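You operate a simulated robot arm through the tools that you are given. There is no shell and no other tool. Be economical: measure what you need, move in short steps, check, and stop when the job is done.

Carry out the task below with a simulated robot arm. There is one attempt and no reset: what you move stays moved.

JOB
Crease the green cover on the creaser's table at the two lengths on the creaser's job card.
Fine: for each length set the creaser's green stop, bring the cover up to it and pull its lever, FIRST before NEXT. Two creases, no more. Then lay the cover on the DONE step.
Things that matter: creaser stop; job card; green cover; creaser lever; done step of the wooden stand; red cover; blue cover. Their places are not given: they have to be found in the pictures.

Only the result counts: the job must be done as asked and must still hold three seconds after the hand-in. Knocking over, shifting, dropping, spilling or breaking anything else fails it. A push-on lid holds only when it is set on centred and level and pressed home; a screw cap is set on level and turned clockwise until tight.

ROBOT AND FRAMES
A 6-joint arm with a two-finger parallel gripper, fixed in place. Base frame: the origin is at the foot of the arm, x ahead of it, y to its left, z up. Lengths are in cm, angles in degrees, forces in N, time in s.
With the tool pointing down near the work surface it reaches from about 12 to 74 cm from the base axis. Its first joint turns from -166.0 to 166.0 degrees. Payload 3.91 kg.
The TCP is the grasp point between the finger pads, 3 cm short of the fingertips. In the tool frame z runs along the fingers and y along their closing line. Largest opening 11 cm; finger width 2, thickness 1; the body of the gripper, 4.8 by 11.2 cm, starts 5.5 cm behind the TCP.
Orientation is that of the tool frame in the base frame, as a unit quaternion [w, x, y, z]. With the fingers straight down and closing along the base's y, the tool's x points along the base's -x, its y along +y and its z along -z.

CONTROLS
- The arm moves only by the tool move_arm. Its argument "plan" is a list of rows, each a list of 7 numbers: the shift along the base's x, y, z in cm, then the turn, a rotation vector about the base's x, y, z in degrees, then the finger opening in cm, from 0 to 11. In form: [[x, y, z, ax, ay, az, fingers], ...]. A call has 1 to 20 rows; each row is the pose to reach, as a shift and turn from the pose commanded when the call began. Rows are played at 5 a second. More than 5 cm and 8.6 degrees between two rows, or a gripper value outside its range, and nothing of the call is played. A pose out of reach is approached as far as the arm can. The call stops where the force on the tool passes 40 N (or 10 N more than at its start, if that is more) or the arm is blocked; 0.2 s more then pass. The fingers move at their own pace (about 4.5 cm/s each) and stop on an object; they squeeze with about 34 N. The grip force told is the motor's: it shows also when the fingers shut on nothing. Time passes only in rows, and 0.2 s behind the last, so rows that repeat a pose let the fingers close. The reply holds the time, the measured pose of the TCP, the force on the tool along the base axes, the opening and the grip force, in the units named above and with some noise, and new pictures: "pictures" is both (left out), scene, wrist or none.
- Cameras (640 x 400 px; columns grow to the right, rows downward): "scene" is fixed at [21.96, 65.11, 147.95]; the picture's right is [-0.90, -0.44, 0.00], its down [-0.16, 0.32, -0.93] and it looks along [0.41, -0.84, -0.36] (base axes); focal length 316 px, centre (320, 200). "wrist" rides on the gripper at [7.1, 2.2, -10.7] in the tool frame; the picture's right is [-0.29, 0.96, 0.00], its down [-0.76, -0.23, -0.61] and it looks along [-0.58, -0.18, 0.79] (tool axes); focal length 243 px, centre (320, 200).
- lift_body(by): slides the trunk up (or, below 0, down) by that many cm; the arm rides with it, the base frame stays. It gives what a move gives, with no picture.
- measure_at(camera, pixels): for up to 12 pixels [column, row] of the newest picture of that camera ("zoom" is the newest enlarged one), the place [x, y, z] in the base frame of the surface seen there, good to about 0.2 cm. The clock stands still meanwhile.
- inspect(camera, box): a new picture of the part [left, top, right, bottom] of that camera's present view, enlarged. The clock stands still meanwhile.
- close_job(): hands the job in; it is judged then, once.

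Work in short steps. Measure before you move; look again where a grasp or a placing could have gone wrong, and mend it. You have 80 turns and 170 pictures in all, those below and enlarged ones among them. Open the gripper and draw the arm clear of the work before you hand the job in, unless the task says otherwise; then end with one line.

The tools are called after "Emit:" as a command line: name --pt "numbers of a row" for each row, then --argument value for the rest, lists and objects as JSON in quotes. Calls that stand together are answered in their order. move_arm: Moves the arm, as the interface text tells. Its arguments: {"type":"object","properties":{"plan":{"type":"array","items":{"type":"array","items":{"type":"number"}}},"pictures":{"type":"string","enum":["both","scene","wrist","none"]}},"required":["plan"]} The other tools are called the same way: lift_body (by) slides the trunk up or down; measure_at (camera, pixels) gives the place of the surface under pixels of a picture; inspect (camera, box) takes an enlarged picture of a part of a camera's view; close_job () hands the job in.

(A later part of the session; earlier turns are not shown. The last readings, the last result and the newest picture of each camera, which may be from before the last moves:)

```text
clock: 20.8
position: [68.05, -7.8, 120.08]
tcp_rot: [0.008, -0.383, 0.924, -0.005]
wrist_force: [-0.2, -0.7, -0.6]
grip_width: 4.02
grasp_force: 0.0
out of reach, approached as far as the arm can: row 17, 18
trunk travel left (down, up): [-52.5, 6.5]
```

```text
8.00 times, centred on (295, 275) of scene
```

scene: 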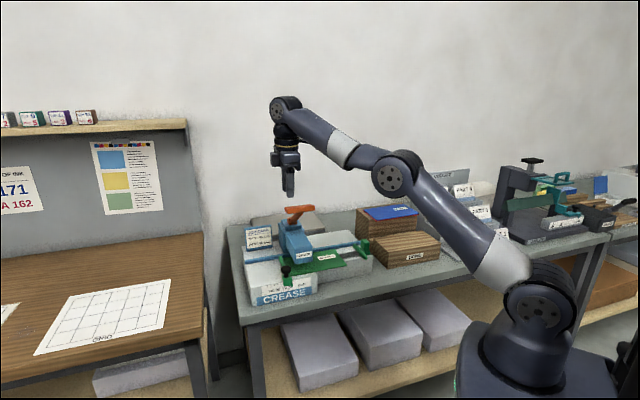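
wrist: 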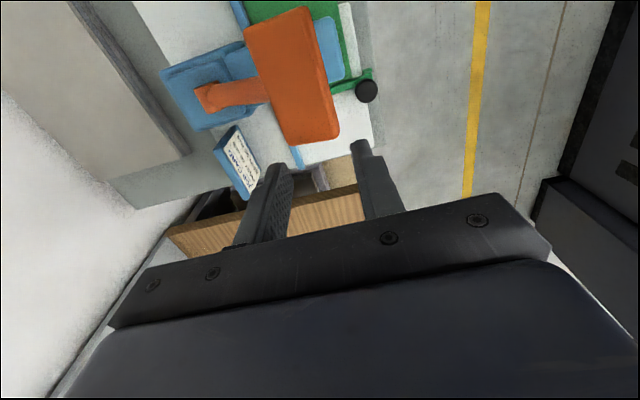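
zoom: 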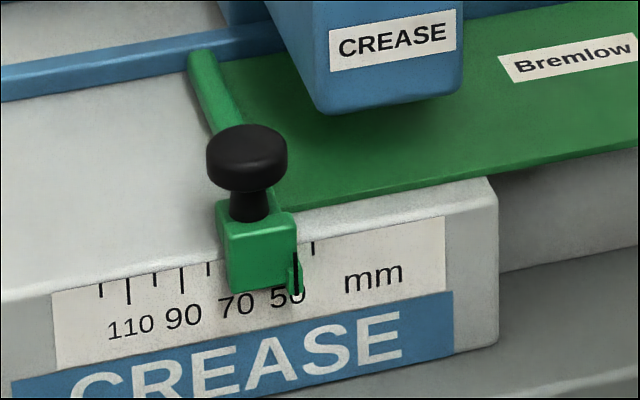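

The handle is an 8×4 cm paddle (v 52.3–56.3, top z≈112.7), and the pivot is near v 64.7, z 104.3. I'll close the fingers and move just above its centre to press it down along its arc.

Emit:
move_arm --pt "-0.6 -1.3 -1 0 0 0 2" --pt "-1.3 -2.7 -2.5 0 0 0 0" --pt "-1.3 -2.7 -2.5 0 0 0 0" --pt "-1.3 -2.7 -2.5 0 0 0 0" --pt "-1.3 -2.7 -2.5 0 0 0 0"

```text
clock: 22.0
position: [66.73, -10.49, 117.55]
tcp_rot: [0.0, -0.382, 0.924, -0.001]
wrist_force: [0.0, 0.0, -0.3]
grip_width: 0.0
grasp_force: 34.1
trunk travel left (down, up): [-52.5, 6.5]
```

scene: 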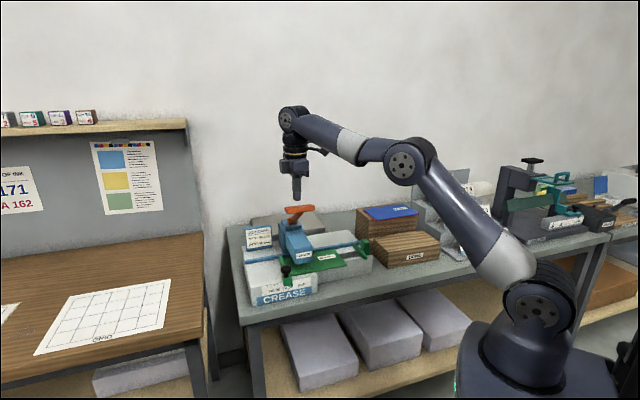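
wrist: 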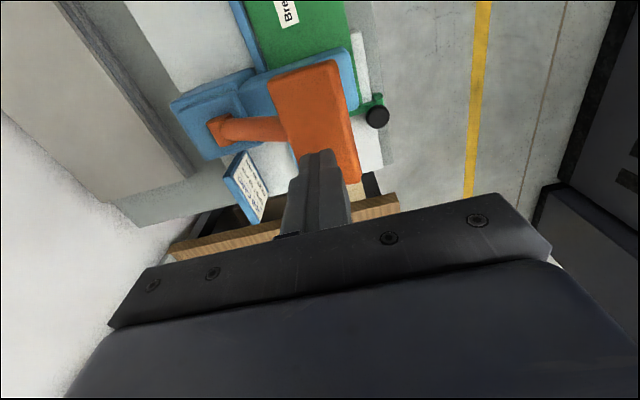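

Tip is above the paddle. Begin the press along the arc (first ~16°).

Emit:
move_arm --pt "-0.42 0.42 -1.75 0 0 0 0" --pt "-1.0 1.0 -2.6 -2.8 -2.8 0 0" --pt "-1.56 1.56 -3.5 -6 -6 0 0" --pt "-2.02 2.02 -4.4 -8.8 -8.8 0 0" --pt "-2.44 2.44 -5.3 -11.7 -11.7 0 0"

Emit:
inspect --camera "scene" --box '[260, 190, 350, 270]'

```text
clock: 23.2
position: [64.13, -8.19, 112.3]
tcp_rot: [0.055, -0.378, 0.914, -0.133]
wrist_force: [-2.4, 2.0, 3.0]
grip_width: 0.01
grasp_force: 34.8
trunk travel left (down, up): [-52.5, 6.5]
```

scene: 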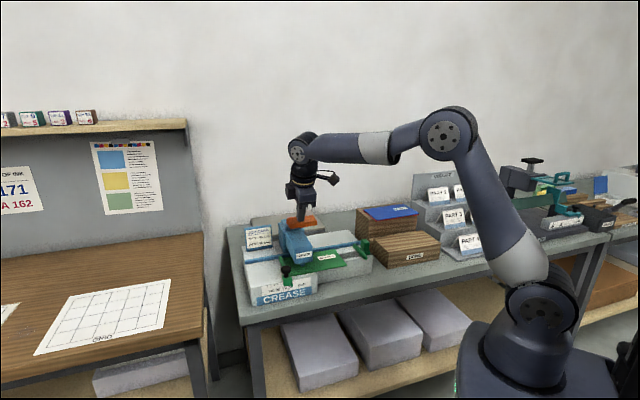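
wrist: 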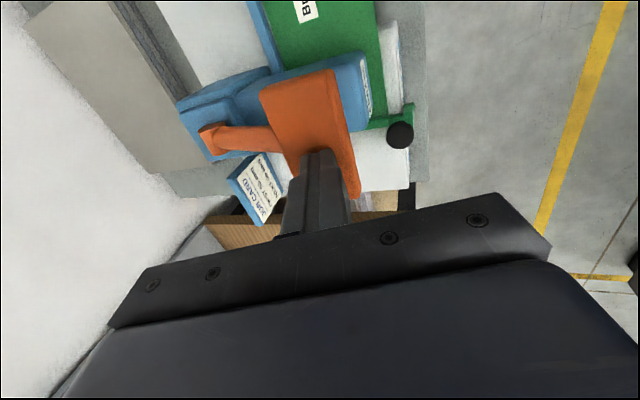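

```text
5.00 times, centred on (305, 230) of scene
```

zoom: 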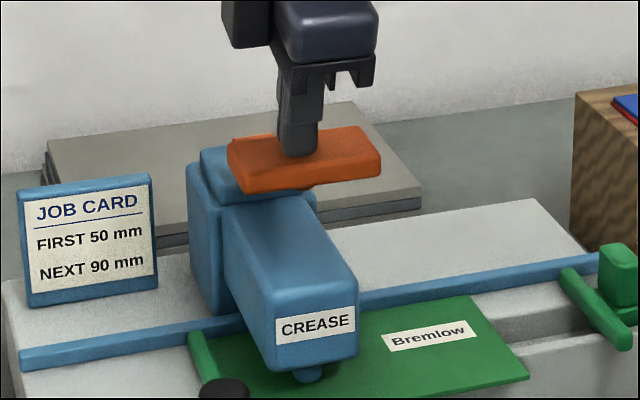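

The lever swings and the crease ram is descending. Continue the arc to its end (force stop protects).

Emit:
move_arm --pt "-0.37 0.37 -1.0 -2.8 -2.8 0 0" --pt "-0.69 0.69 -2.0 -5.7 -5.7 0 0" --pt "-0.98 0.98 -3.0 -8.5 -8.5 0 0" --pt "-1.2 1.2 -4.1 -11.3 -11.3 0 0" --pt "-1.36 1.36 -5.1 -14.1 -14.1 0 0" --pt "-1.48 1.48 -6.2 -17 -17 0 0"

Emit:
inspect --camera "scene" --box '[260, 200, 350, 280]'

```text
clock: 24.1
position: [63.18, -7.27, 110.26]
tcp_rot: [0.108, -0.368, 0.891, -0.243]
wrist_force: [-9.9, 1.4, 22.7]
grip_width: 0.0
grasp_force: 34.2
trunk travel left (down, up): [-52.5, 6.5]
stopped in row 4: the force on the tool passed its limit (the readings are from after the stop); the commanded pose is now the measured one
```

scene: 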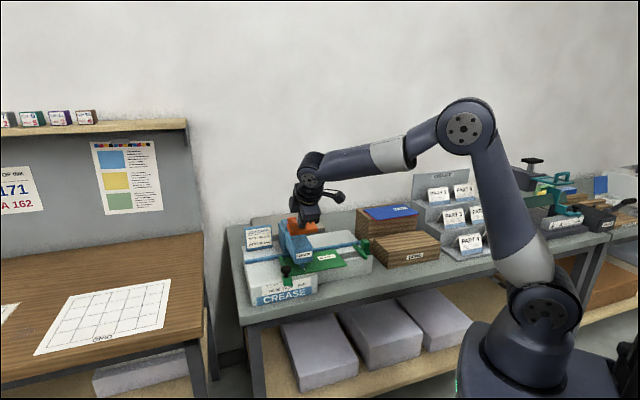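
wrist: 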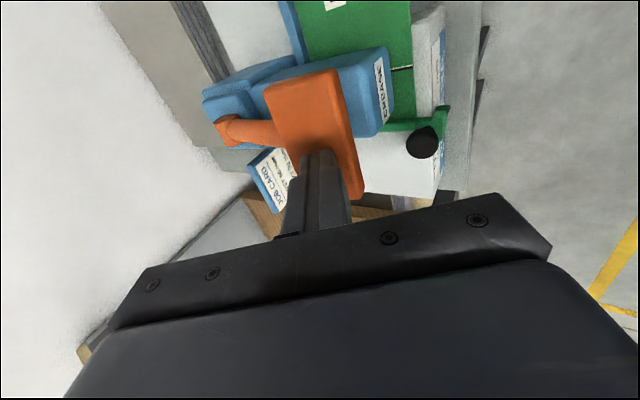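

```text
5.00 times, centred on (305, 240) of scene
```

zoom: 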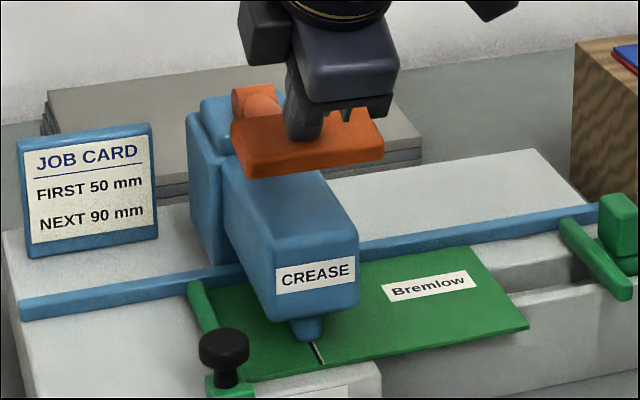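

A crease line appears on the cover under the ram (zoom (317,353)); the ram bottomed out. Lift off along the way up and untilt, and see the lever and crease.

Emit:
move_arm --pt "0 0 1.5 0 0 0 0" --pt "0 0 4 2.5 2.5 0 0" --pt "-0.7 0.7 7 6 6 0 0" --pt "-2 2 10 11 11 0 0" --pt "-4 4 12 16 16 0 0" --pt "-7 7 12 21.2 21.2 0 0" --pt "-7 7 12 21.2 21.2 0 0"

Emit:
inspect --camera "scene" --box '[255, 200, 355, 300]'

```text
clock: 25.7
position: [56.34, -0.3, 121.86]
tcp_rot: [0.006, -0.381, 0.925, -0.002]
wrist_force: [-0.4, 0.6, 0.6]
grip_width: 0.0
grasp_force: 34.6
trunk travel left (down, up): [-52.5, 6.5]
```

scene: 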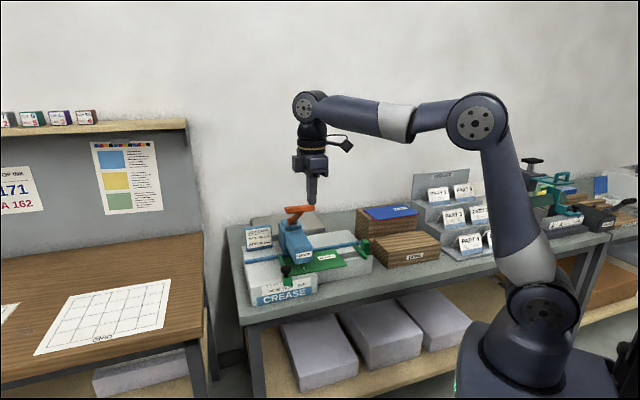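
wrist: 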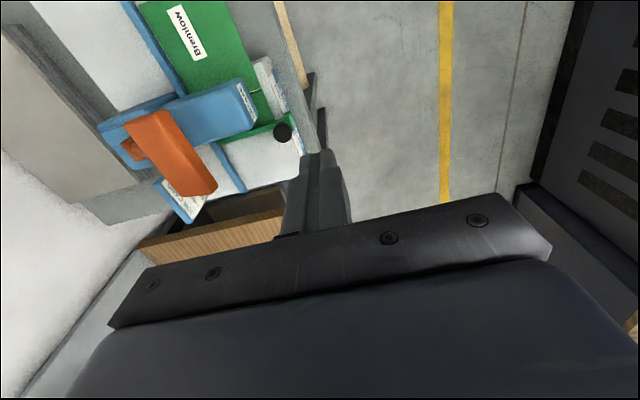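

```text
4.00 times, centred on (305, 250) of scene
```

zoom: 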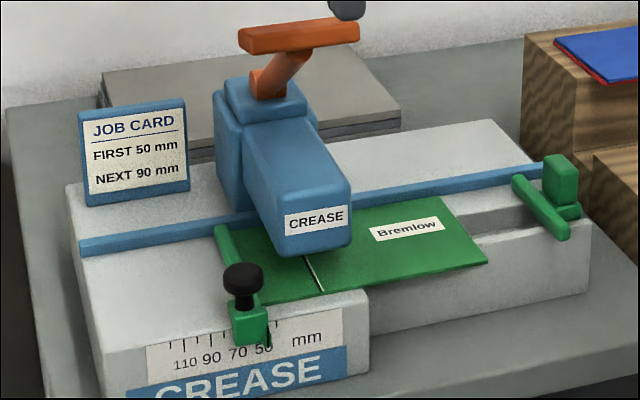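

The lever sprang back and one crease is on the cover. Check its distance from the leading edge.

Emit:
inspect --camera "wrist" --box '[220, 70, 320, 160]'

Emit:
measure_at --camera "zoom" --pixels '[[322, 290], [320, 285], [265, 303]]'

```text
4.44 times, centred on (270, 115) of wrist
```

zoom: 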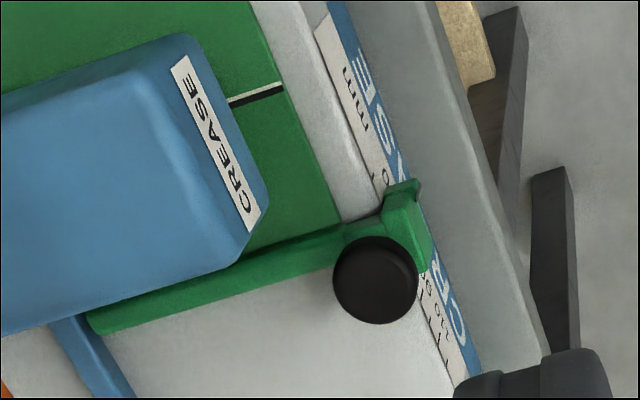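

```text
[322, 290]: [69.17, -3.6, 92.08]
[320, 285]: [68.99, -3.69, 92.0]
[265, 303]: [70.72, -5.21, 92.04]
```

Emit:
measure_at --camera "zoom" --pixels '[[281, 87], [235, 102], [338, 221], [290, 242], [330, 232]]'

```text
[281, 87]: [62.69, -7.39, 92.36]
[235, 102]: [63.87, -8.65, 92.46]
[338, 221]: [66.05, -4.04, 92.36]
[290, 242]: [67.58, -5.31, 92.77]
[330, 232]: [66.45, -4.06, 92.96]
```

Crease at u≈39.08, edge ≈43.9–44.1: good. Now back to the stop: yaw −90° while moving back to the front.

Emit:
move_arm --pt "0.1 0.5 -0.5 0 0 -7.5 0" --pt "0.2 1 -1 0 0 -15 0" --pt "0.3 1.5 -1.5 0 0 -22.5 0" --pt "0.4 2 -2 0 0 -30 0" --pt "0.5 2.5 -2.5 0 0 -37.5 1" --pt "0.6 3 -3 0 0 -45 2" --pt "0.8 3.5 -3.5 0 0 -52.5 3" --pt "1 4 -4 0 0 -60 4" --pt "1.2 4.5 -4.5 0 0 -67.5 5" --pt "1.4 5 -5 0 0 -75 5" --pt "1.6 5.5 -5.5 0 0 -82.5 5" --pt "1.8 6 -6 0 0 -90 5" --pt "1.8 6 -6 0 0 -90 5" --pictures "none"

```text
clock: 28.5
position: [58.39, 5.78, 115.81]
tcp_rot: [0.001, 0.385, 0.923, -0.006]
wrist_force: [0.9, -0.8, -0.2]
grip_width: 4.99
grasp_force: 0.2
trunk travel left (down, up): [-52.5, 6.5]
```

Tilt 15° and descend onto the knob where I left it (65.6,-1.6,96.65).

Emit:
move_arm --pt "1.4 -1.5 -2.9 -3.5 -3.5 0 5" --pt "2.8 -2.9 -5.8 -7 -7 0 5" --pt "4.2 -4.4 -8.8 -10.6 -10.6 0 5" --pt "5.6 -5.8 -11.7 -10.6 -10.6 0 5" --pt "6.2 -6.4 -14.5 -10.6 -10.6 0 5" --pt "6.8 -7 -17 -10.6 -10.6 0 5" --pt "7.2 -7.4 -19.15 -10.6 -10.6 0 5" --pt "7.2 -7.4 -19.15 -10.6 -10.6 0 5"

```text
clock: 30.3
position: [65.37, -1.79, 96.74]
tcp_rot: [0.123, 0.381, 0.915, -0.056]
wrist_force: [-0.1, 0.0, 0.7]
grip_width: 5.03
grasp_force: 0.1
trunk travel left (down, up): [-52.5, 6.5]
```

scene: 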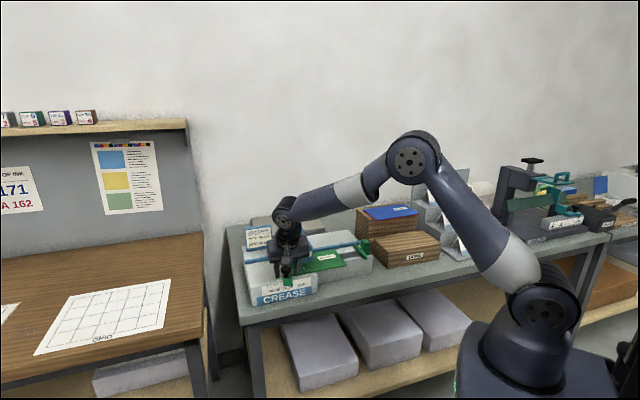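
wrist: 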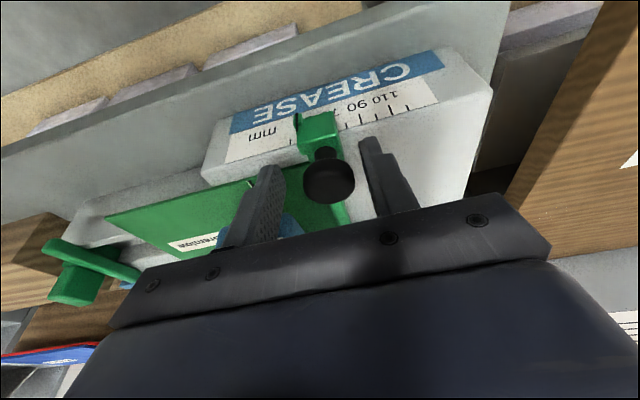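

The knob is 2–3 mm off-centre toward +u; shift by 0.2 and close.

Emit:
move_arm --pt "0.2 0.2 0 0 0 0 5" --pt "0.2 0.2 0 0 0 0 2" --pt "0.2 0.2 0 0 0 0 2" --pt "0.2 0.2 0 0 0 0 2" --pt "0.2 0.2 0 0 0 0 2" --pictures "wrist"

Emit:
inspect --camera "wrist" --box '[220, 80, 380, 180]'

```text
clock: 31.5
position: [65.48, -1.49, 96.57]
tcp_rot: [0.122, 0.381, 0.915, -0.057]
wrist_force: [0.2, 0.2, 0.4]
grip_width: 2.9
grasp_force: 45.0
trunk travel left (down, up): [-52.5, 6.5]
```

wrist: 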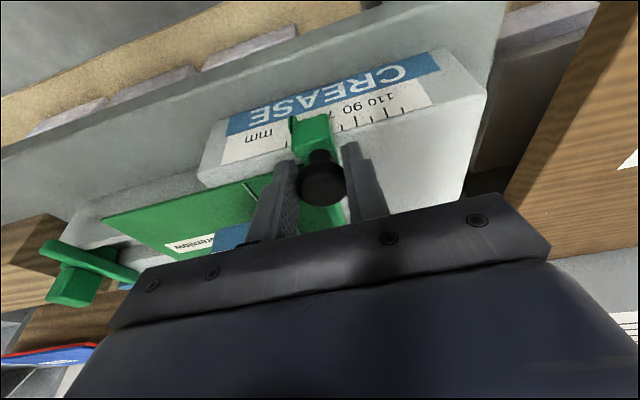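

```text
4.00 times, centred on (300, 130) of wrist
```

zoom: 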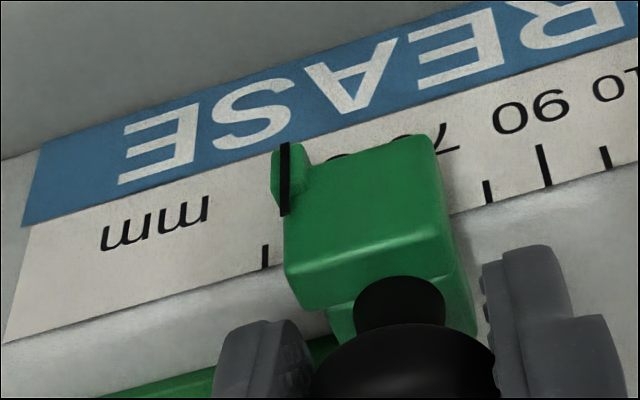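

Slide +u by 4.0 cm (2.83 in x and y).

Emit:
move_arm --pt "0.7 0.7 0 0 0 0 2" --pt "1.4 1.4 0 0 0 0 2" --pt "2.1 2.1 0 0 0 0 2" --pt "2.83 2.83 0 0 0 0 2" --pt "2.83 2.83 0 0 0 0 2"

Emit:
inspect --camera "scene" --box '[255, 255, 315, 305]'

Emit:
inspect --camera "wrist" --box '[220, 80, 380, 180]'

```text
clock: 32.7
position: [68.45, 1.44, 96.74]
tcp_rot: [0.123, 0.382, 0.914, -0.057]
wrist_force: [-5.2, -3.2, -7.7]
grip_width: 2.91
grasp_force: 44.5
trunk travel left (down, up): [-52.5, 6.5]
```

scene: 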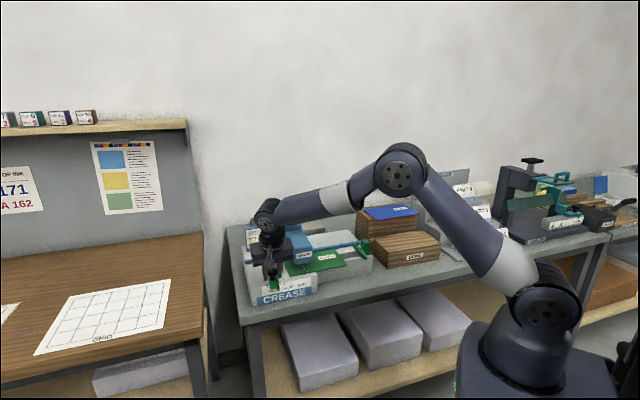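
wrist: 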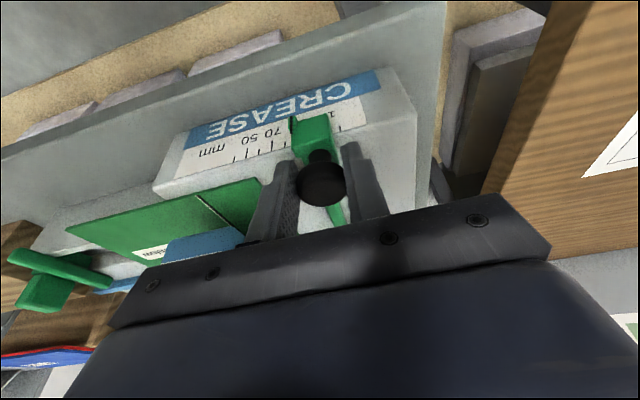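

```text
8.00 times, centred on (285, 280) of scene
```

zoom: 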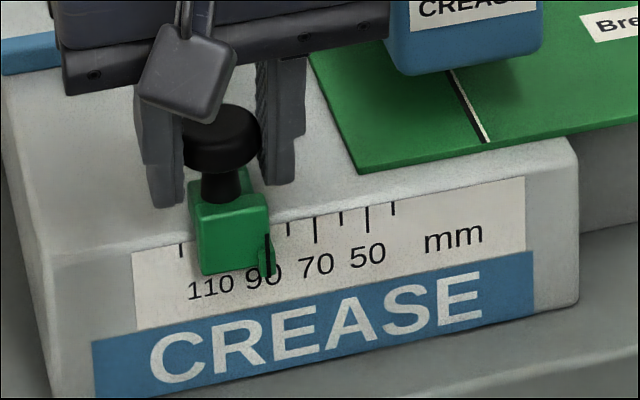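

```text
4.00 times, centred on (300, 130) of wrist
```

zoom: 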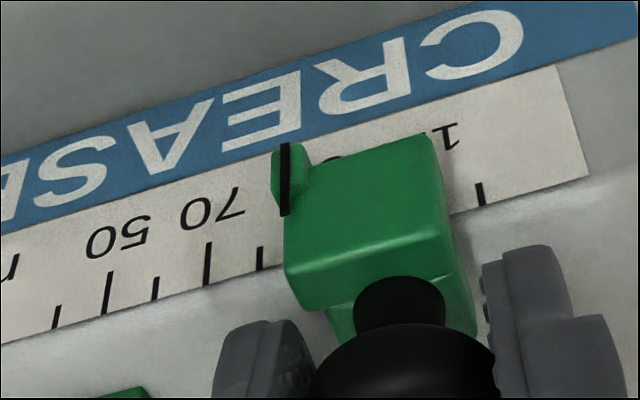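

Verify the pointer numerically against ticks.

Emit:
measure_at --camera "zoom" --pixels '[[285, 165], [285, 200], [260, 260], [207, 265], [107, 290], [479, 195]]'

```text
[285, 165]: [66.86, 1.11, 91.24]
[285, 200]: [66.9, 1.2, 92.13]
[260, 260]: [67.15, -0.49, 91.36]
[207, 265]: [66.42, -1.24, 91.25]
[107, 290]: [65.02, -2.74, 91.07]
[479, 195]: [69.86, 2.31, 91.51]
```

Pointer at 90 (u 48.1). Release, withdraw and go back above the pusher block.

Emit:
move_arm --pt "0 0 0 0 0 0 4.6" --pt "0 0 0 0 0 0 4.6" --pt "-0.7 0.7 3.7 0 0 0 4.6" --pt "-1.6 1.6 7.5 0 0 0 5" --pt "-4.5 4.5 9.5 0 0 0 5" --pt "-7 7 12 0 0 0 5" --pt "-9.7 3.9 12.2 1.8 1.8 0 5" --pt "-12.4 0.9 12.4 3.5 3.5 0 5" --pt "-15.2 -2.2 12.6 5.3 5.3 0 5" --pt "-17.9 -5.3 12.8 7.1 7.1 0 5" --pt "-20.6 -8.3 13 8.8 8.8 0 5" --pt "-23.3 -11.4 13.3 10.6 10.6 0 5" --pt "-22.3 -14.9 12.3 10.6 10.6 0 5" --pt "-21.3 -18.5 11.3 10.6 10.6 0 5" --pt "-20.2 -22 10.2 10.6 10.6 0 5" --pt "-19.2 -25.5 9.1 10.6 10.6 0 5" --pt "-18.2 -29.05 8 10.6 10.6 0 5" --pt "-18.2 -29.05 8 10.6 10.6 0 5"

Emit:
inspect --camera "scene" --box '[255, 220, 375, 300]'

```text
clock: 36.5
position: [50.38, -27.73, 104.92]
tcp_rot: [0.002, 0.384, 0.923, -0.006]
wrist_force: [0.0, -0.2, -0.5]
grip_width: 5.02
grasp_force: 0.1
trunk travel left (down, up): [-52.5, 6.5]
```

scene: 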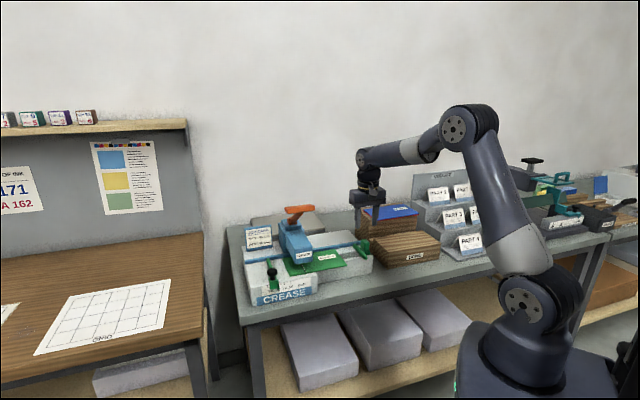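
wrist: 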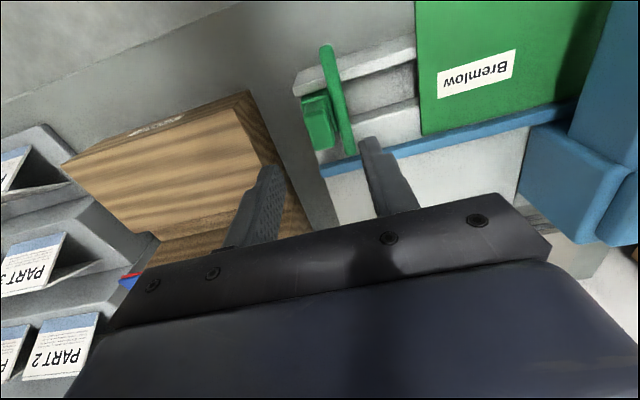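

```text
5.00 times, centred on (315, 260) of scene
```

zoom: 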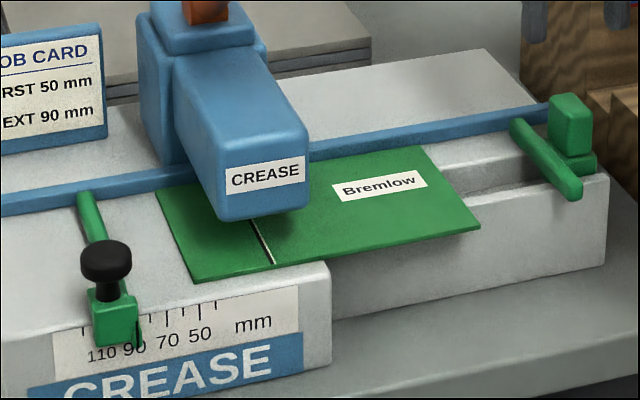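

Descend on the pusher block and grip as before.

Emit:
move_arm --pt "-0.1 0 -2.6 0 0 0 5" --pt "-0.1 0 -5.2 0 0 0 5" --pt "-0.1 0 -7.8 0 0 0 5" --pt "-0.1 0 -7.8 0 0 0 1" --pt "-0.1 0 -7.8 0 0 0 1" --pt "-0.1 0 -7.8 0 0 0 1" --pt "-0.1 0 -7.8 0 0 0 1" --pictures "wrist"

```text
clock: 38.1
position: [50.2, -27.65, 96.88]
tcp_rot: [0.002, 0.384, 0.923, -0.006]
wrist_force: [-1.6, -0.3, -2.0]
grip_width: 1.98
grasp_force: 44.9
trunk travel left (down, up): [-52.5, 6.5]
```

wrist: 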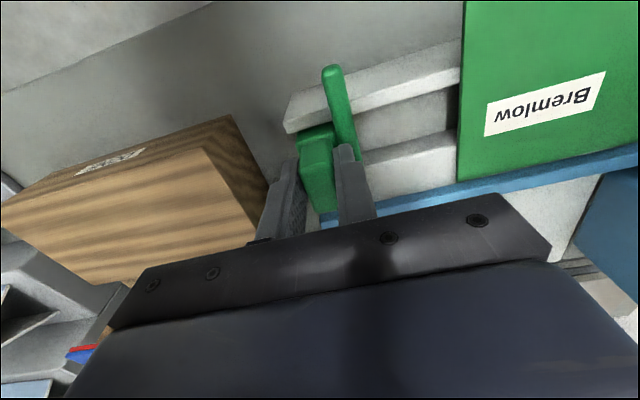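

Push +u ~9.6 cm in steps.

Emit:
move_arm --pt "0.8 0.8 0 0 0 0 1" --pt "1.6 1.6 0 0 0 0 1" --pt "2.4 2.4 0 0 0 0 1" --pt "3.2 3.22 0 0 0 0 1" --pt "4.0 4.05 0 0 0 0 1" --pt "4.75 4.85 0 0 0 0 1" --pt "5.5 5.6 0 0 0 0 1" --pt "6.2 6.3 0 0 0 0 1" --pt "6.7 6.8 0 0 0 0 1" --pt "6.7 6.8 0 0 0 0 1"

Emit:
inspect --camera "scene" --box '[255, 230, 355, 300]'

```text
clock: 40.3
position: [56.83, -20.97, 96.89]
tcp_rot: [0.003, 0.385, 0.923, -0.007]
wrist_force: [1.8, -6.0, 2.3]
grip_width: 1.98
grasp_force: 45.1
trunk travel left (down, up): [-52.5, 6.5]
```

scene: 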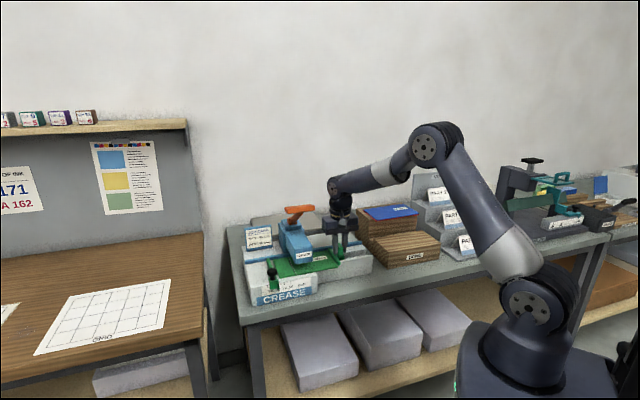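
wrist: 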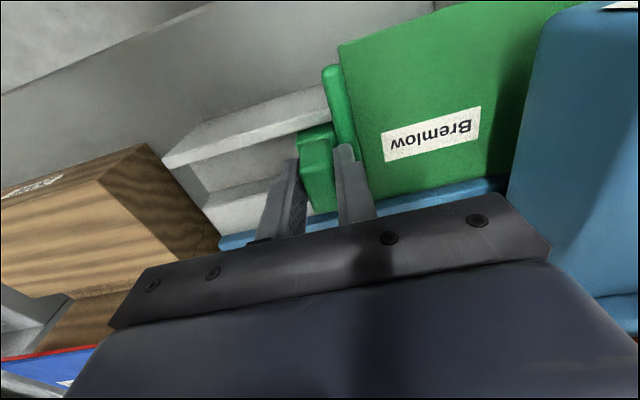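

```text
5.71 times, centred on (305, 265) of scene
```

zoom: 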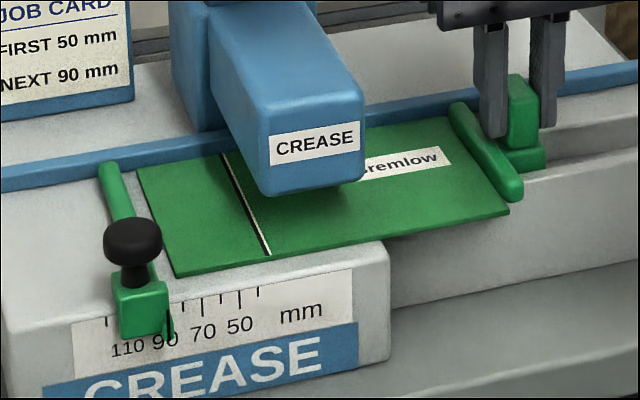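

~1 cm gap left. Push 0.8 cm, then nudge.

Emit:
move_arm --pt "0.2 0.2 0 0 0 0 1" --pt "0.4 0.4 0 0 0 0 1" --pt "0.57 0.57 0 0 0 0 1" --pt "0.57 0.57 0 0 0 0 1" --pictures "none"

Emit:
inspect --camera "scene" --box '[255, 250, 315, 300]'

```text
clock: 41.3
position: [57.32, -20.39, 96.88]
tcp_rot: [0.002, 0.385, 0.923, -0.006]
wrist_force: [3.7, -6.6, 9.6]
grip_width: 1.97
grasp_force: 44.8
trunk travel left (down, up): [-52.5, 6.5]
```

```text
8.00 times, centred on (285, 275) of scene
```

zoom: 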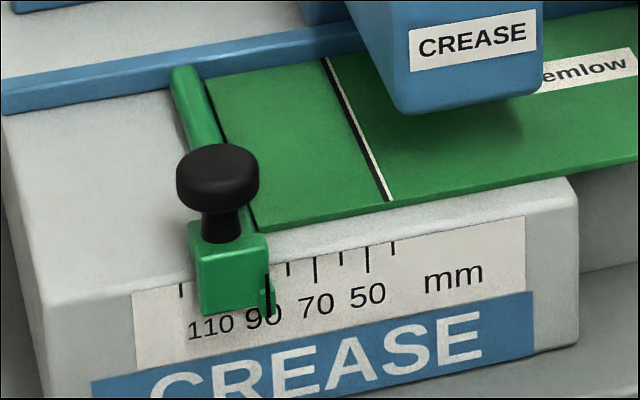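

Small nudges to contact.

Emit:
move_arm --pt "0.07 0.07 0 0 0 0 1" --pt "0.14 0.14 0 0 0 0 1" --pt "0.2 0.2 0 0 0 0 1" --pt "0.2 0.2 0 0 0 0 1" --pictures "none"

```text
clock: 42.3
position: [57.57, -20.18, 96.99]
tcp_rot: [0.002, 0.384, 0.923, -0.007]
wrist_force: [4.2, -9.1, 9.0]
grip_width: 1.98
grasp_force: 44.2
trunk travel left (down, up): [-52.5, 6.5]
```

Emit:
move_arm --pt "0.05 0.05 0 0 0 0 1" --pt "0.1 0.1 0 0 0 0 1" --pt "0.15 0.15 0 0 0 0 1" --pt "0.15 0.15 0 0 0 0 1" --pictures "scene"

Emit:
inspect --camera "scene" --box '[255, 250, 315, 300]'

```text
clock: 43.3
position: [57.65, -20.21, 96.84]
tcp_rot: [0.001, 0.385, 0.923, -0.006]
wrist_force: [-1.4, -14.2, 10.5]
grip_width: 1.98
grasp_force: 45.1
trunk travel left (down, up): [-52.5, 6.5]
```

scene: 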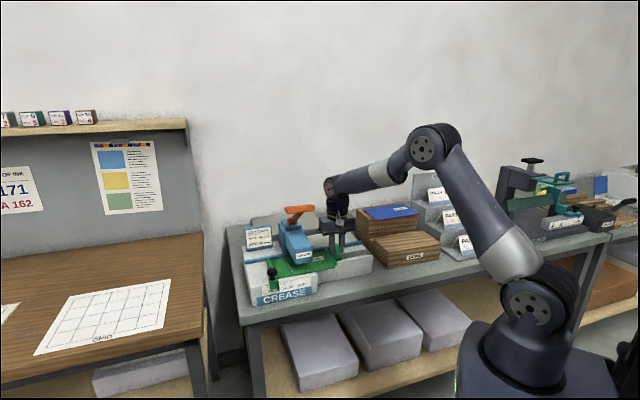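

```text
8.00 times, centred on (285, 275) of scene
```

zoom: 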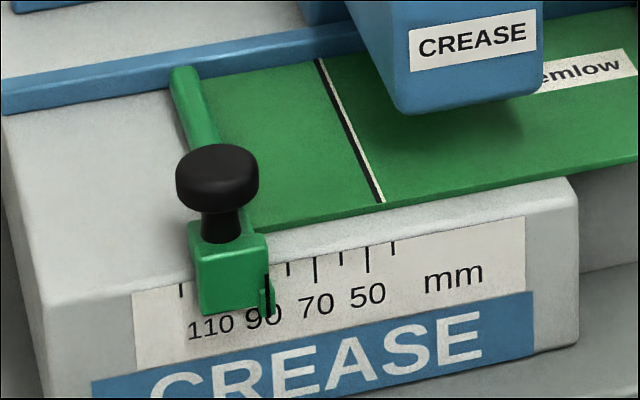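

Contact again: u-force ~11 N, at exactly 4.0 cm beyond the first contact, stop still at 90. Release, rise, rotate, and go above the paddle.

Emit:
move_arm --pt "-0.05 -0.05 0 0 0 0 3.5" --pt "-0.05 -0.05 0 0 0 0 3.5" --pt "0 0 4.7 0 0 0 3.5" --pt "0 0 9.4 0 0 0 3.5" --pt "0 0 14.1 0 0 0 3" --pt "0 0 18.8 0 0 7.5 2" --pt "0 0 23 0 0 15 0" --pt "0.8 0.9 23.1 0 0 22.5 0" --pt "1.6 1.9 23.1 0 0 30 0" --pt "2.5 2.9 23.1 0 0 37.5 0" --pt "3.3 3.8 23.1 0 0 45 0" --pt "4.1 4.8 23.1 0 0 52.5 0" --pt "4.9 5.8 23.1 0 0 60 0" --pt "5.7 6.7 23.1 0 0 67.5 0" --pt "6.5 7.7 23 0 0 75 0" --pt "7.4 8.7 22.5 0 0 82.5 0" --pt "8.2 9.6 22 0 0 90 0" --pt "8.2 9.6 20.7 0 0 90 0" --pt "8.2 9.6 20.7 0 0 90 0"

Emit:
inspect --camera "scene" --box '[255, 220, 365, 300]'

```text
clock: 47.3
position: [65.91, -10.33, 117.36]
tcp_rot: [0.006, -0.382, 0.924, -0.003]
wrist_force: [0.2, 0.8, 0.2]
grip_width: 0.0
grasp_force: 33.8
trunk travel left (down, up): [-52.5, 6.5]
```

scene: 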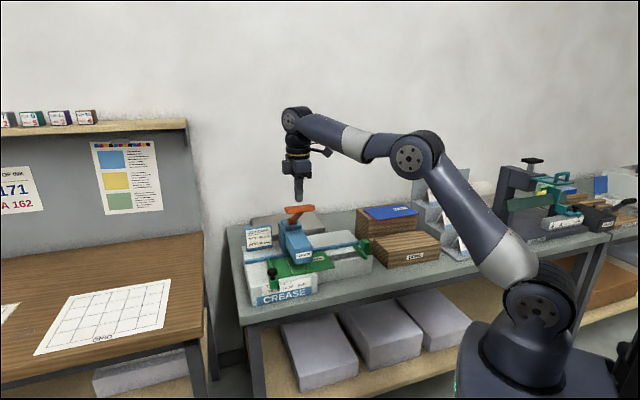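
wrist: 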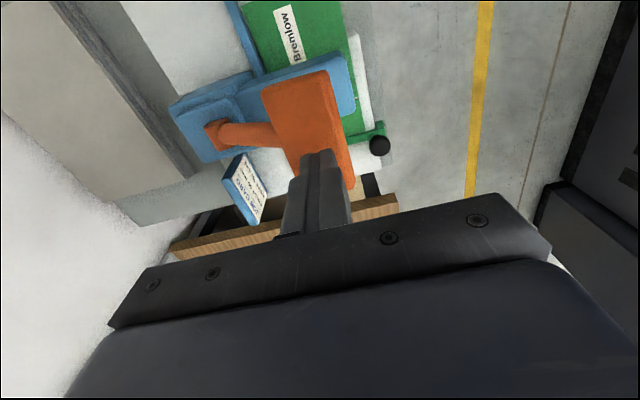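

```text
5.00 times, centred on (310, 260) of scene
```

zoom: 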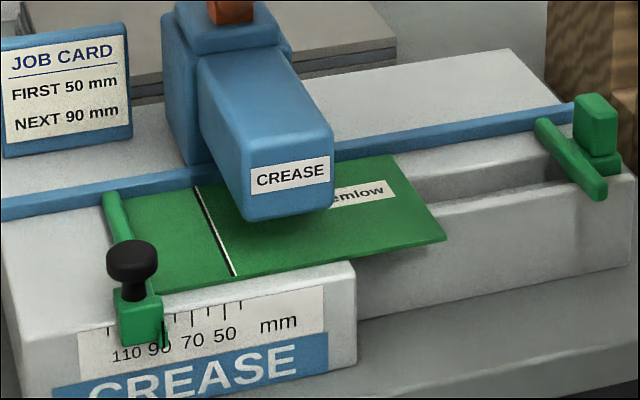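

Cover seated at the stop. Press the lever through the full arc in one stroke.

Emit:
move_arm --pt "0 0 -1.6 0 0 0 0" --pt "-0.5 0.5 -2.4 -2.8 -2.8 0 0" --pt "-1.06 1.06 -3.35 -6 -6 0 0" --pt "-1.53 1.53 -4.25 -8.8 -8.8 0 0" --pt "-1.98 1.98 -5.15 -11.7 -11.7 0 0" --pt "-2.3 2.3 -6.1 -14.5 -14.5 0 0" --pt "-2.62 2.62 -7.1 -17.3 -17.3 0 0" --pt "-2.9 2.9 -8.1 -20.2 -20.2 0 0" --pt "-3.15 3.15 -9.2 -23 -23 0 0" --pt "-3.3 3.3 -10.2 -25.8 -25.8 0 0"

Emit:
inspect --camera "scene" --box '[255, 210, 365, 300]'

```text
clock: 49.2
position: [62.94, -7.63, 110.32]
tcp_rot: [0.117, -0.366, 0.889, -0.25]
wrist_force: [-11.9, 3.4, 23.4]
grip_width: 0.0
grasp_force: 34.2
trunk travel left (down, up): [-52.5, 6.5]
stopped in row 9: the force on the tool passed its limit (the readings are from after the stop); the commanded pose is now the measured one
```

scene: 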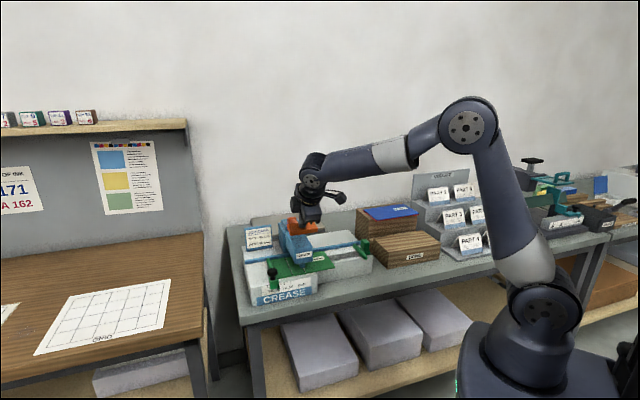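
wrist: 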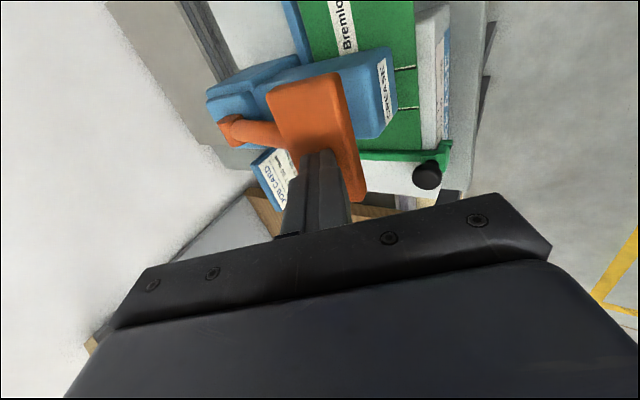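

```text
4.44 times, centred on (310, 255) of scene
```

zoom: 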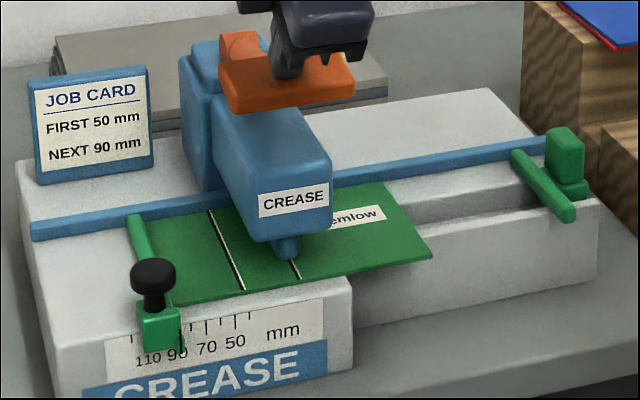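

Second crease made. Lift off the lever and look for the cover's graspable overhang.

Emit:
move_arm --pt "0 0 1.5 0 0 0 0" --pt "0 0 4 2.5 2.5 0 0" --pt "-0.7 0.7 7 6 6 0 0" --pt "-2 2 10 11 11 0 0" --pt "-4 4 12 16 16 0 0" --pt "-7 7 12 21.2 21.2 0 0" --pt "-9 6 12 21.2 21.2 0 0" --pt "-9 6 12 21.2 21.2 0 0"

Emit:
inspect --camera "scene" --box '[275, 235, 375, 305]'

```text
clock: 51.0
position: [53.93, -1.43, 122.02]
tcp_rot: [0.014, -0.38, 0.925, -0.008]
wrist_force: [-0.1, 0.1, -0.2]
grip_width: 0.01
grasp_force: 34.3
trunk travel left (down, up): [-52.5, 6.5]
```

scene: 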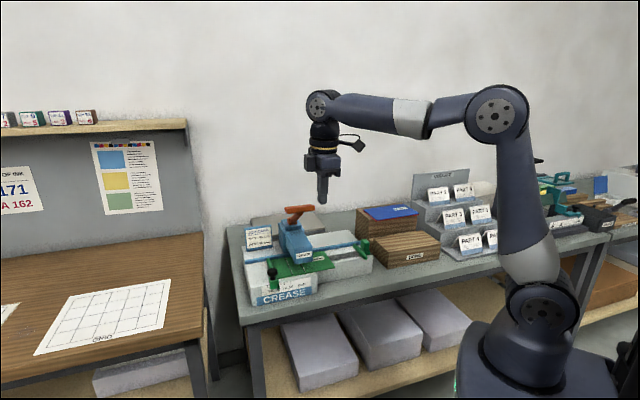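
wrist: 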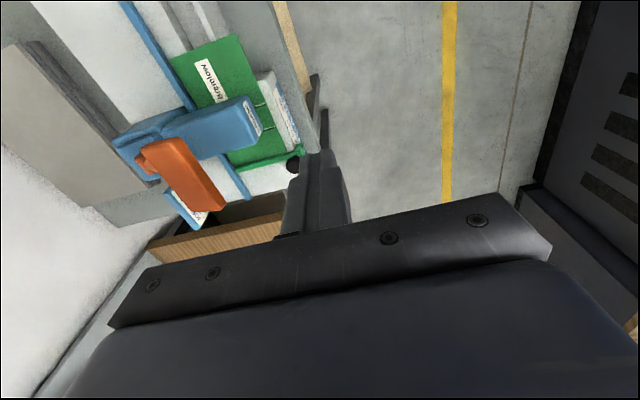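

```text
5.71 times, centred on (325, 270) of scene
```

zoom: 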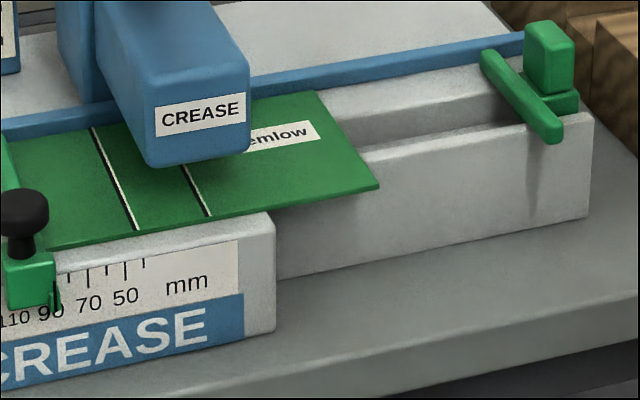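

Emit:
measure_at --camera "zoom" --pixels '[[375, 187], [280, 206], [315, 97], [365, 160], [440, 138], [590, 118], [270, 220], [274, 320], [400, 200], [380, 250], [450, 155], [475, 95]]'

Emit:
measure_at --camera "scene" --pixels '[[358, 236], [382, 268], [439, 246], [405, 231], [357, 213], [370, 238], [414, 211], [420, 240], [400, 258], [405, 235], [412, 218], [380, 213]]'

```text
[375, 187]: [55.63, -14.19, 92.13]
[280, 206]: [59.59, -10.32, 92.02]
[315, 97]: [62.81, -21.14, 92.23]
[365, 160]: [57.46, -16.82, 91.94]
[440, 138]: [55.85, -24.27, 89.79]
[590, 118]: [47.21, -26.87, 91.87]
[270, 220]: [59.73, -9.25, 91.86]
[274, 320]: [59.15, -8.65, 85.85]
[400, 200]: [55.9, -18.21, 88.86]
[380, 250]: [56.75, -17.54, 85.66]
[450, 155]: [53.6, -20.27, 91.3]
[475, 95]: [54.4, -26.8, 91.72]
```

```text
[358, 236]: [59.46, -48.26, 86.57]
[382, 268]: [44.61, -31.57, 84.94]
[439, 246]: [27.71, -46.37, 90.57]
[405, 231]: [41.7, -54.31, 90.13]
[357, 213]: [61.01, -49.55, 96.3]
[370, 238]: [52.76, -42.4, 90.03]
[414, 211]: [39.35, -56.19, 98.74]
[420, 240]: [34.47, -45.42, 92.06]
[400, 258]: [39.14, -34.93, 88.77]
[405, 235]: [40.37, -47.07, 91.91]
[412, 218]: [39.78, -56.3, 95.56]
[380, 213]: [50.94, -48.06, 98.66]
```

The cover overhangs the narrow table's front face (v 52.4) by 3 cm between u 29.5 and 35.7, so I can pinch that edge with the tool horizontal. Check bench height/edge and DONE step/rack limits.

Emit:
measure_at --camera "scene" --pixels '[[345, 288], [330, 300], [395, 285], [440, 262], [460, 262], [455, 245], [400, 268], [360, 275], [250, 322], [520, 250], [427, 268], [366, 243]]'

Emit:
inspect --camera "scene" --box '[340, 190, 480, 290]'

```text
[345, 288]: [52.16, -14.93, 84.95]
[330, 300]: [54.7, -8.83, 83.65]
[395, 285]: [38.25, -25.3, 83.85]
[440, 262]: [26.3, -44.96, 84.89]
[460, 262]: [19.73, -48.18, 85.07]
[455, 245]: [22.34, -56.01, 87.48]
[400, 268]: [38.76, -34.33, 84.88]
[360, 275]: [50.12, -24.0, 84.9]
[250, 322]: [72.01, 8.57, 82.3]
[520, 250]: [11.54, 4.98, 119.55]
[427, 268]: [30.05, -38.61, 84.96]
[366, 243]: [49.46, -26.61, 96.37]
```

```text
4.00 times, centred on (410, 240) of scene
```

zoom: 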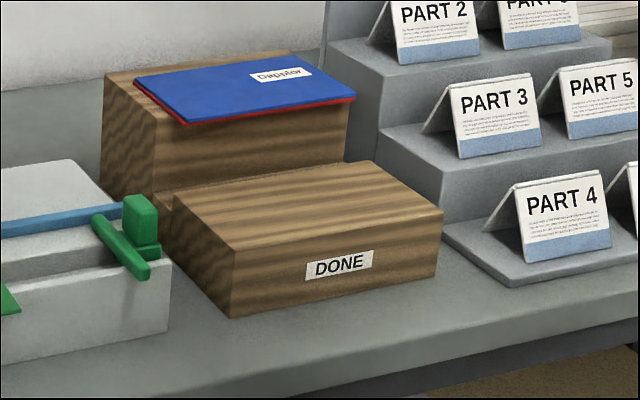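

Emit:
measure_at --camera "zoom" --pixels '[[238, 240], [438, 212], [375, 166], [185, 200], [300, 220], [350, 190], [300, 183], [210, 195], [505, 282], [450, 235], [528, 255], [440, 165]]'

```text
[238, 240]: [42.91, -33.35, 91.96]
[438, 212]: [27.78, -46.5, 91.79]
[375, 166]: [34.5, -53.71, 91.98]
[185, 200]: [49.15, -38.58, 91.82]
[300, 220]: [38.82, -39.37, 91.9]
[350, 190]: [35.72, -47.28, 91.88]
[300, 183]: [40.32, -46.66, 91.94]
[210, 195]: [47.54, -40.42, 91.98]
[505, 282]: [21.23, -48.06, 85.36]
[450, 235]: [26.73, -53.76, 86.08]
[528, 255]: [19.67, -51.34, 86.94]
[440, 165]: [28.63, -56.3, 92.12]
```

Step top: u −13.3…7.7, v 52.6…~62.5, z 91.95; bench z 84.9 and its front edge v≈45. I'll pitch the tool 90° to horizontal (pointing +v) in front of the machine.

Emit:
move_arm --pt "-0.3 -0.2 -1 -5.3 -5.3 0 0" --pt "-0.6 -0.3 -2 -10.6 -10.6 0 0" --pt "-0.8 -0.5 -3 -15.9 -15.9 0 0" --pt "-1.1 -0.6 -4 -21.2 -21.2 0 0" --pt "-1.4 -0.8 -5 -26.5 -26.5 0 1" --pt "-1.7 -0.9 -6 -31.8 -31.8 0 2" --pt "-2 -1.1 -7 -37.1 -37.1 0 3" --pt "-2.2 -1.2 -8 -42.4 -42.4 0 3" --pt "-2.5 -1.4 -9 -47.7 -47.7 0 3" --pt "-2.8 -1.5 -10 -53 -53 0 3" --pt "-3 -1.7 -11 -58.3 -58.3 0 3" --pt "-3.3 -1.8 -12 -63.64 -63.64 0 3" --pt "-3.3 -1.8 -12 -63.64 -63.64 0 3"

```text
clock: 53.8
position: [50.86, -3.1, 109.76]
tcp_rot: [-0.284, 0.27, -0.643, 0.659]
wrist_force: [0.2, -0.5, -0.1]
grip_width: 2.99
grasp_force: 0.1
trunk travel left (down, up): [-52.5, 6.5]
```

scene: 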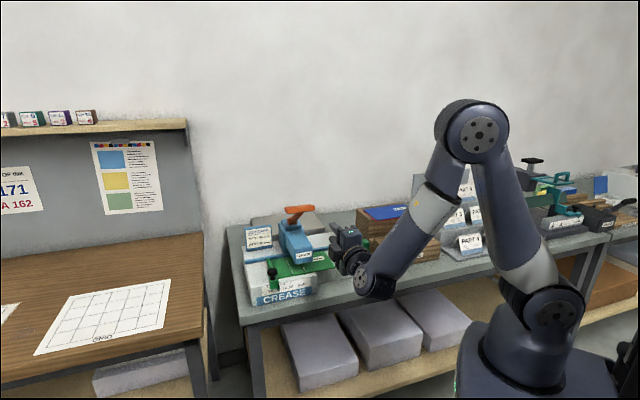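
wrist: 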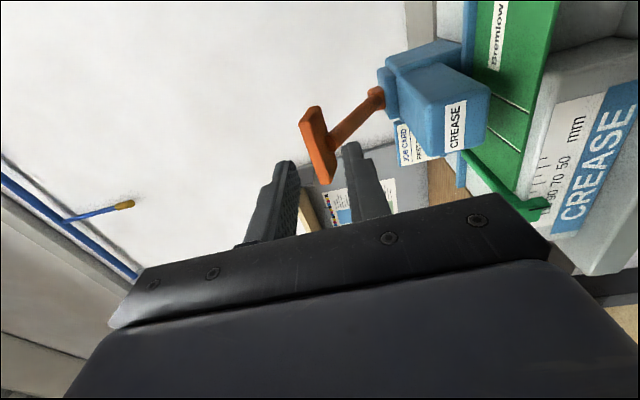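

Horizontal pose works, about 1.5° nose-up. Correct that and lower to z≈92.2 in front of the edge.

Emit:
move_arm --pt "0 0 -3.5 0.5 0.5 -0.5 3" --pt "-0.1 -0.1 -7 1.1 1.1 -1 3" --pt "-0.1 -0.1 -10.5 1.1 1.1 -1 3" --pt "-0.2 -0.2 -14 1.1 1.1 -1 3" --pt "-0.2 -0.2 -17.4 1.1 1.1 -1 3" --pt "-0.2 -0.2 -17.4 1.1 1.1 -1 3"

Emit:
inspect --camera "scene" --box '[270, 220, 380, 310]'

```text
clock: 55.2
position: [50.58, -3.54, 92.41]
tcp_rot: [0.274, -0.269, 0.653, -0.653]
wrist_force: [0.8, -0.3, -0.1]
grip_width: 2.99
grasp_force: 0.1
trunk travel left (down, up): [-52.5, 6.5]
```

scene: 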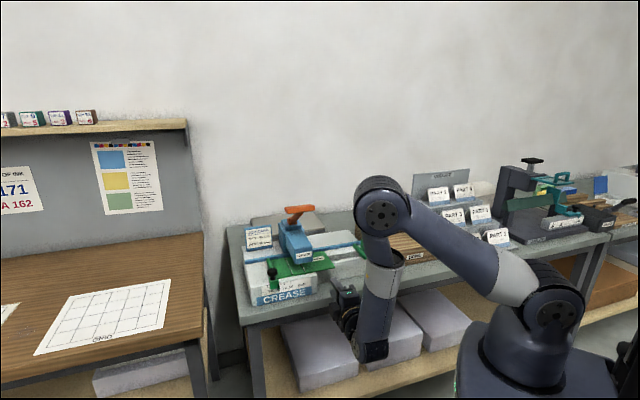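
wrist: 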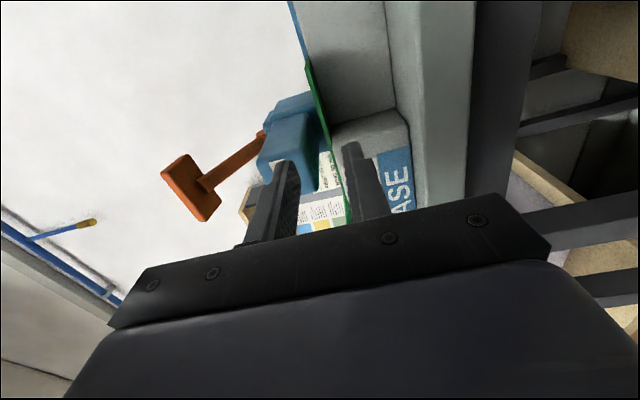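

```text
4.44 times, centred on (325, 265) of scene
```

zoom: 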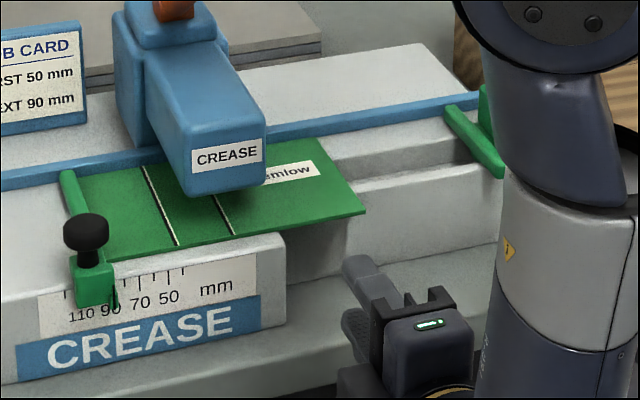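

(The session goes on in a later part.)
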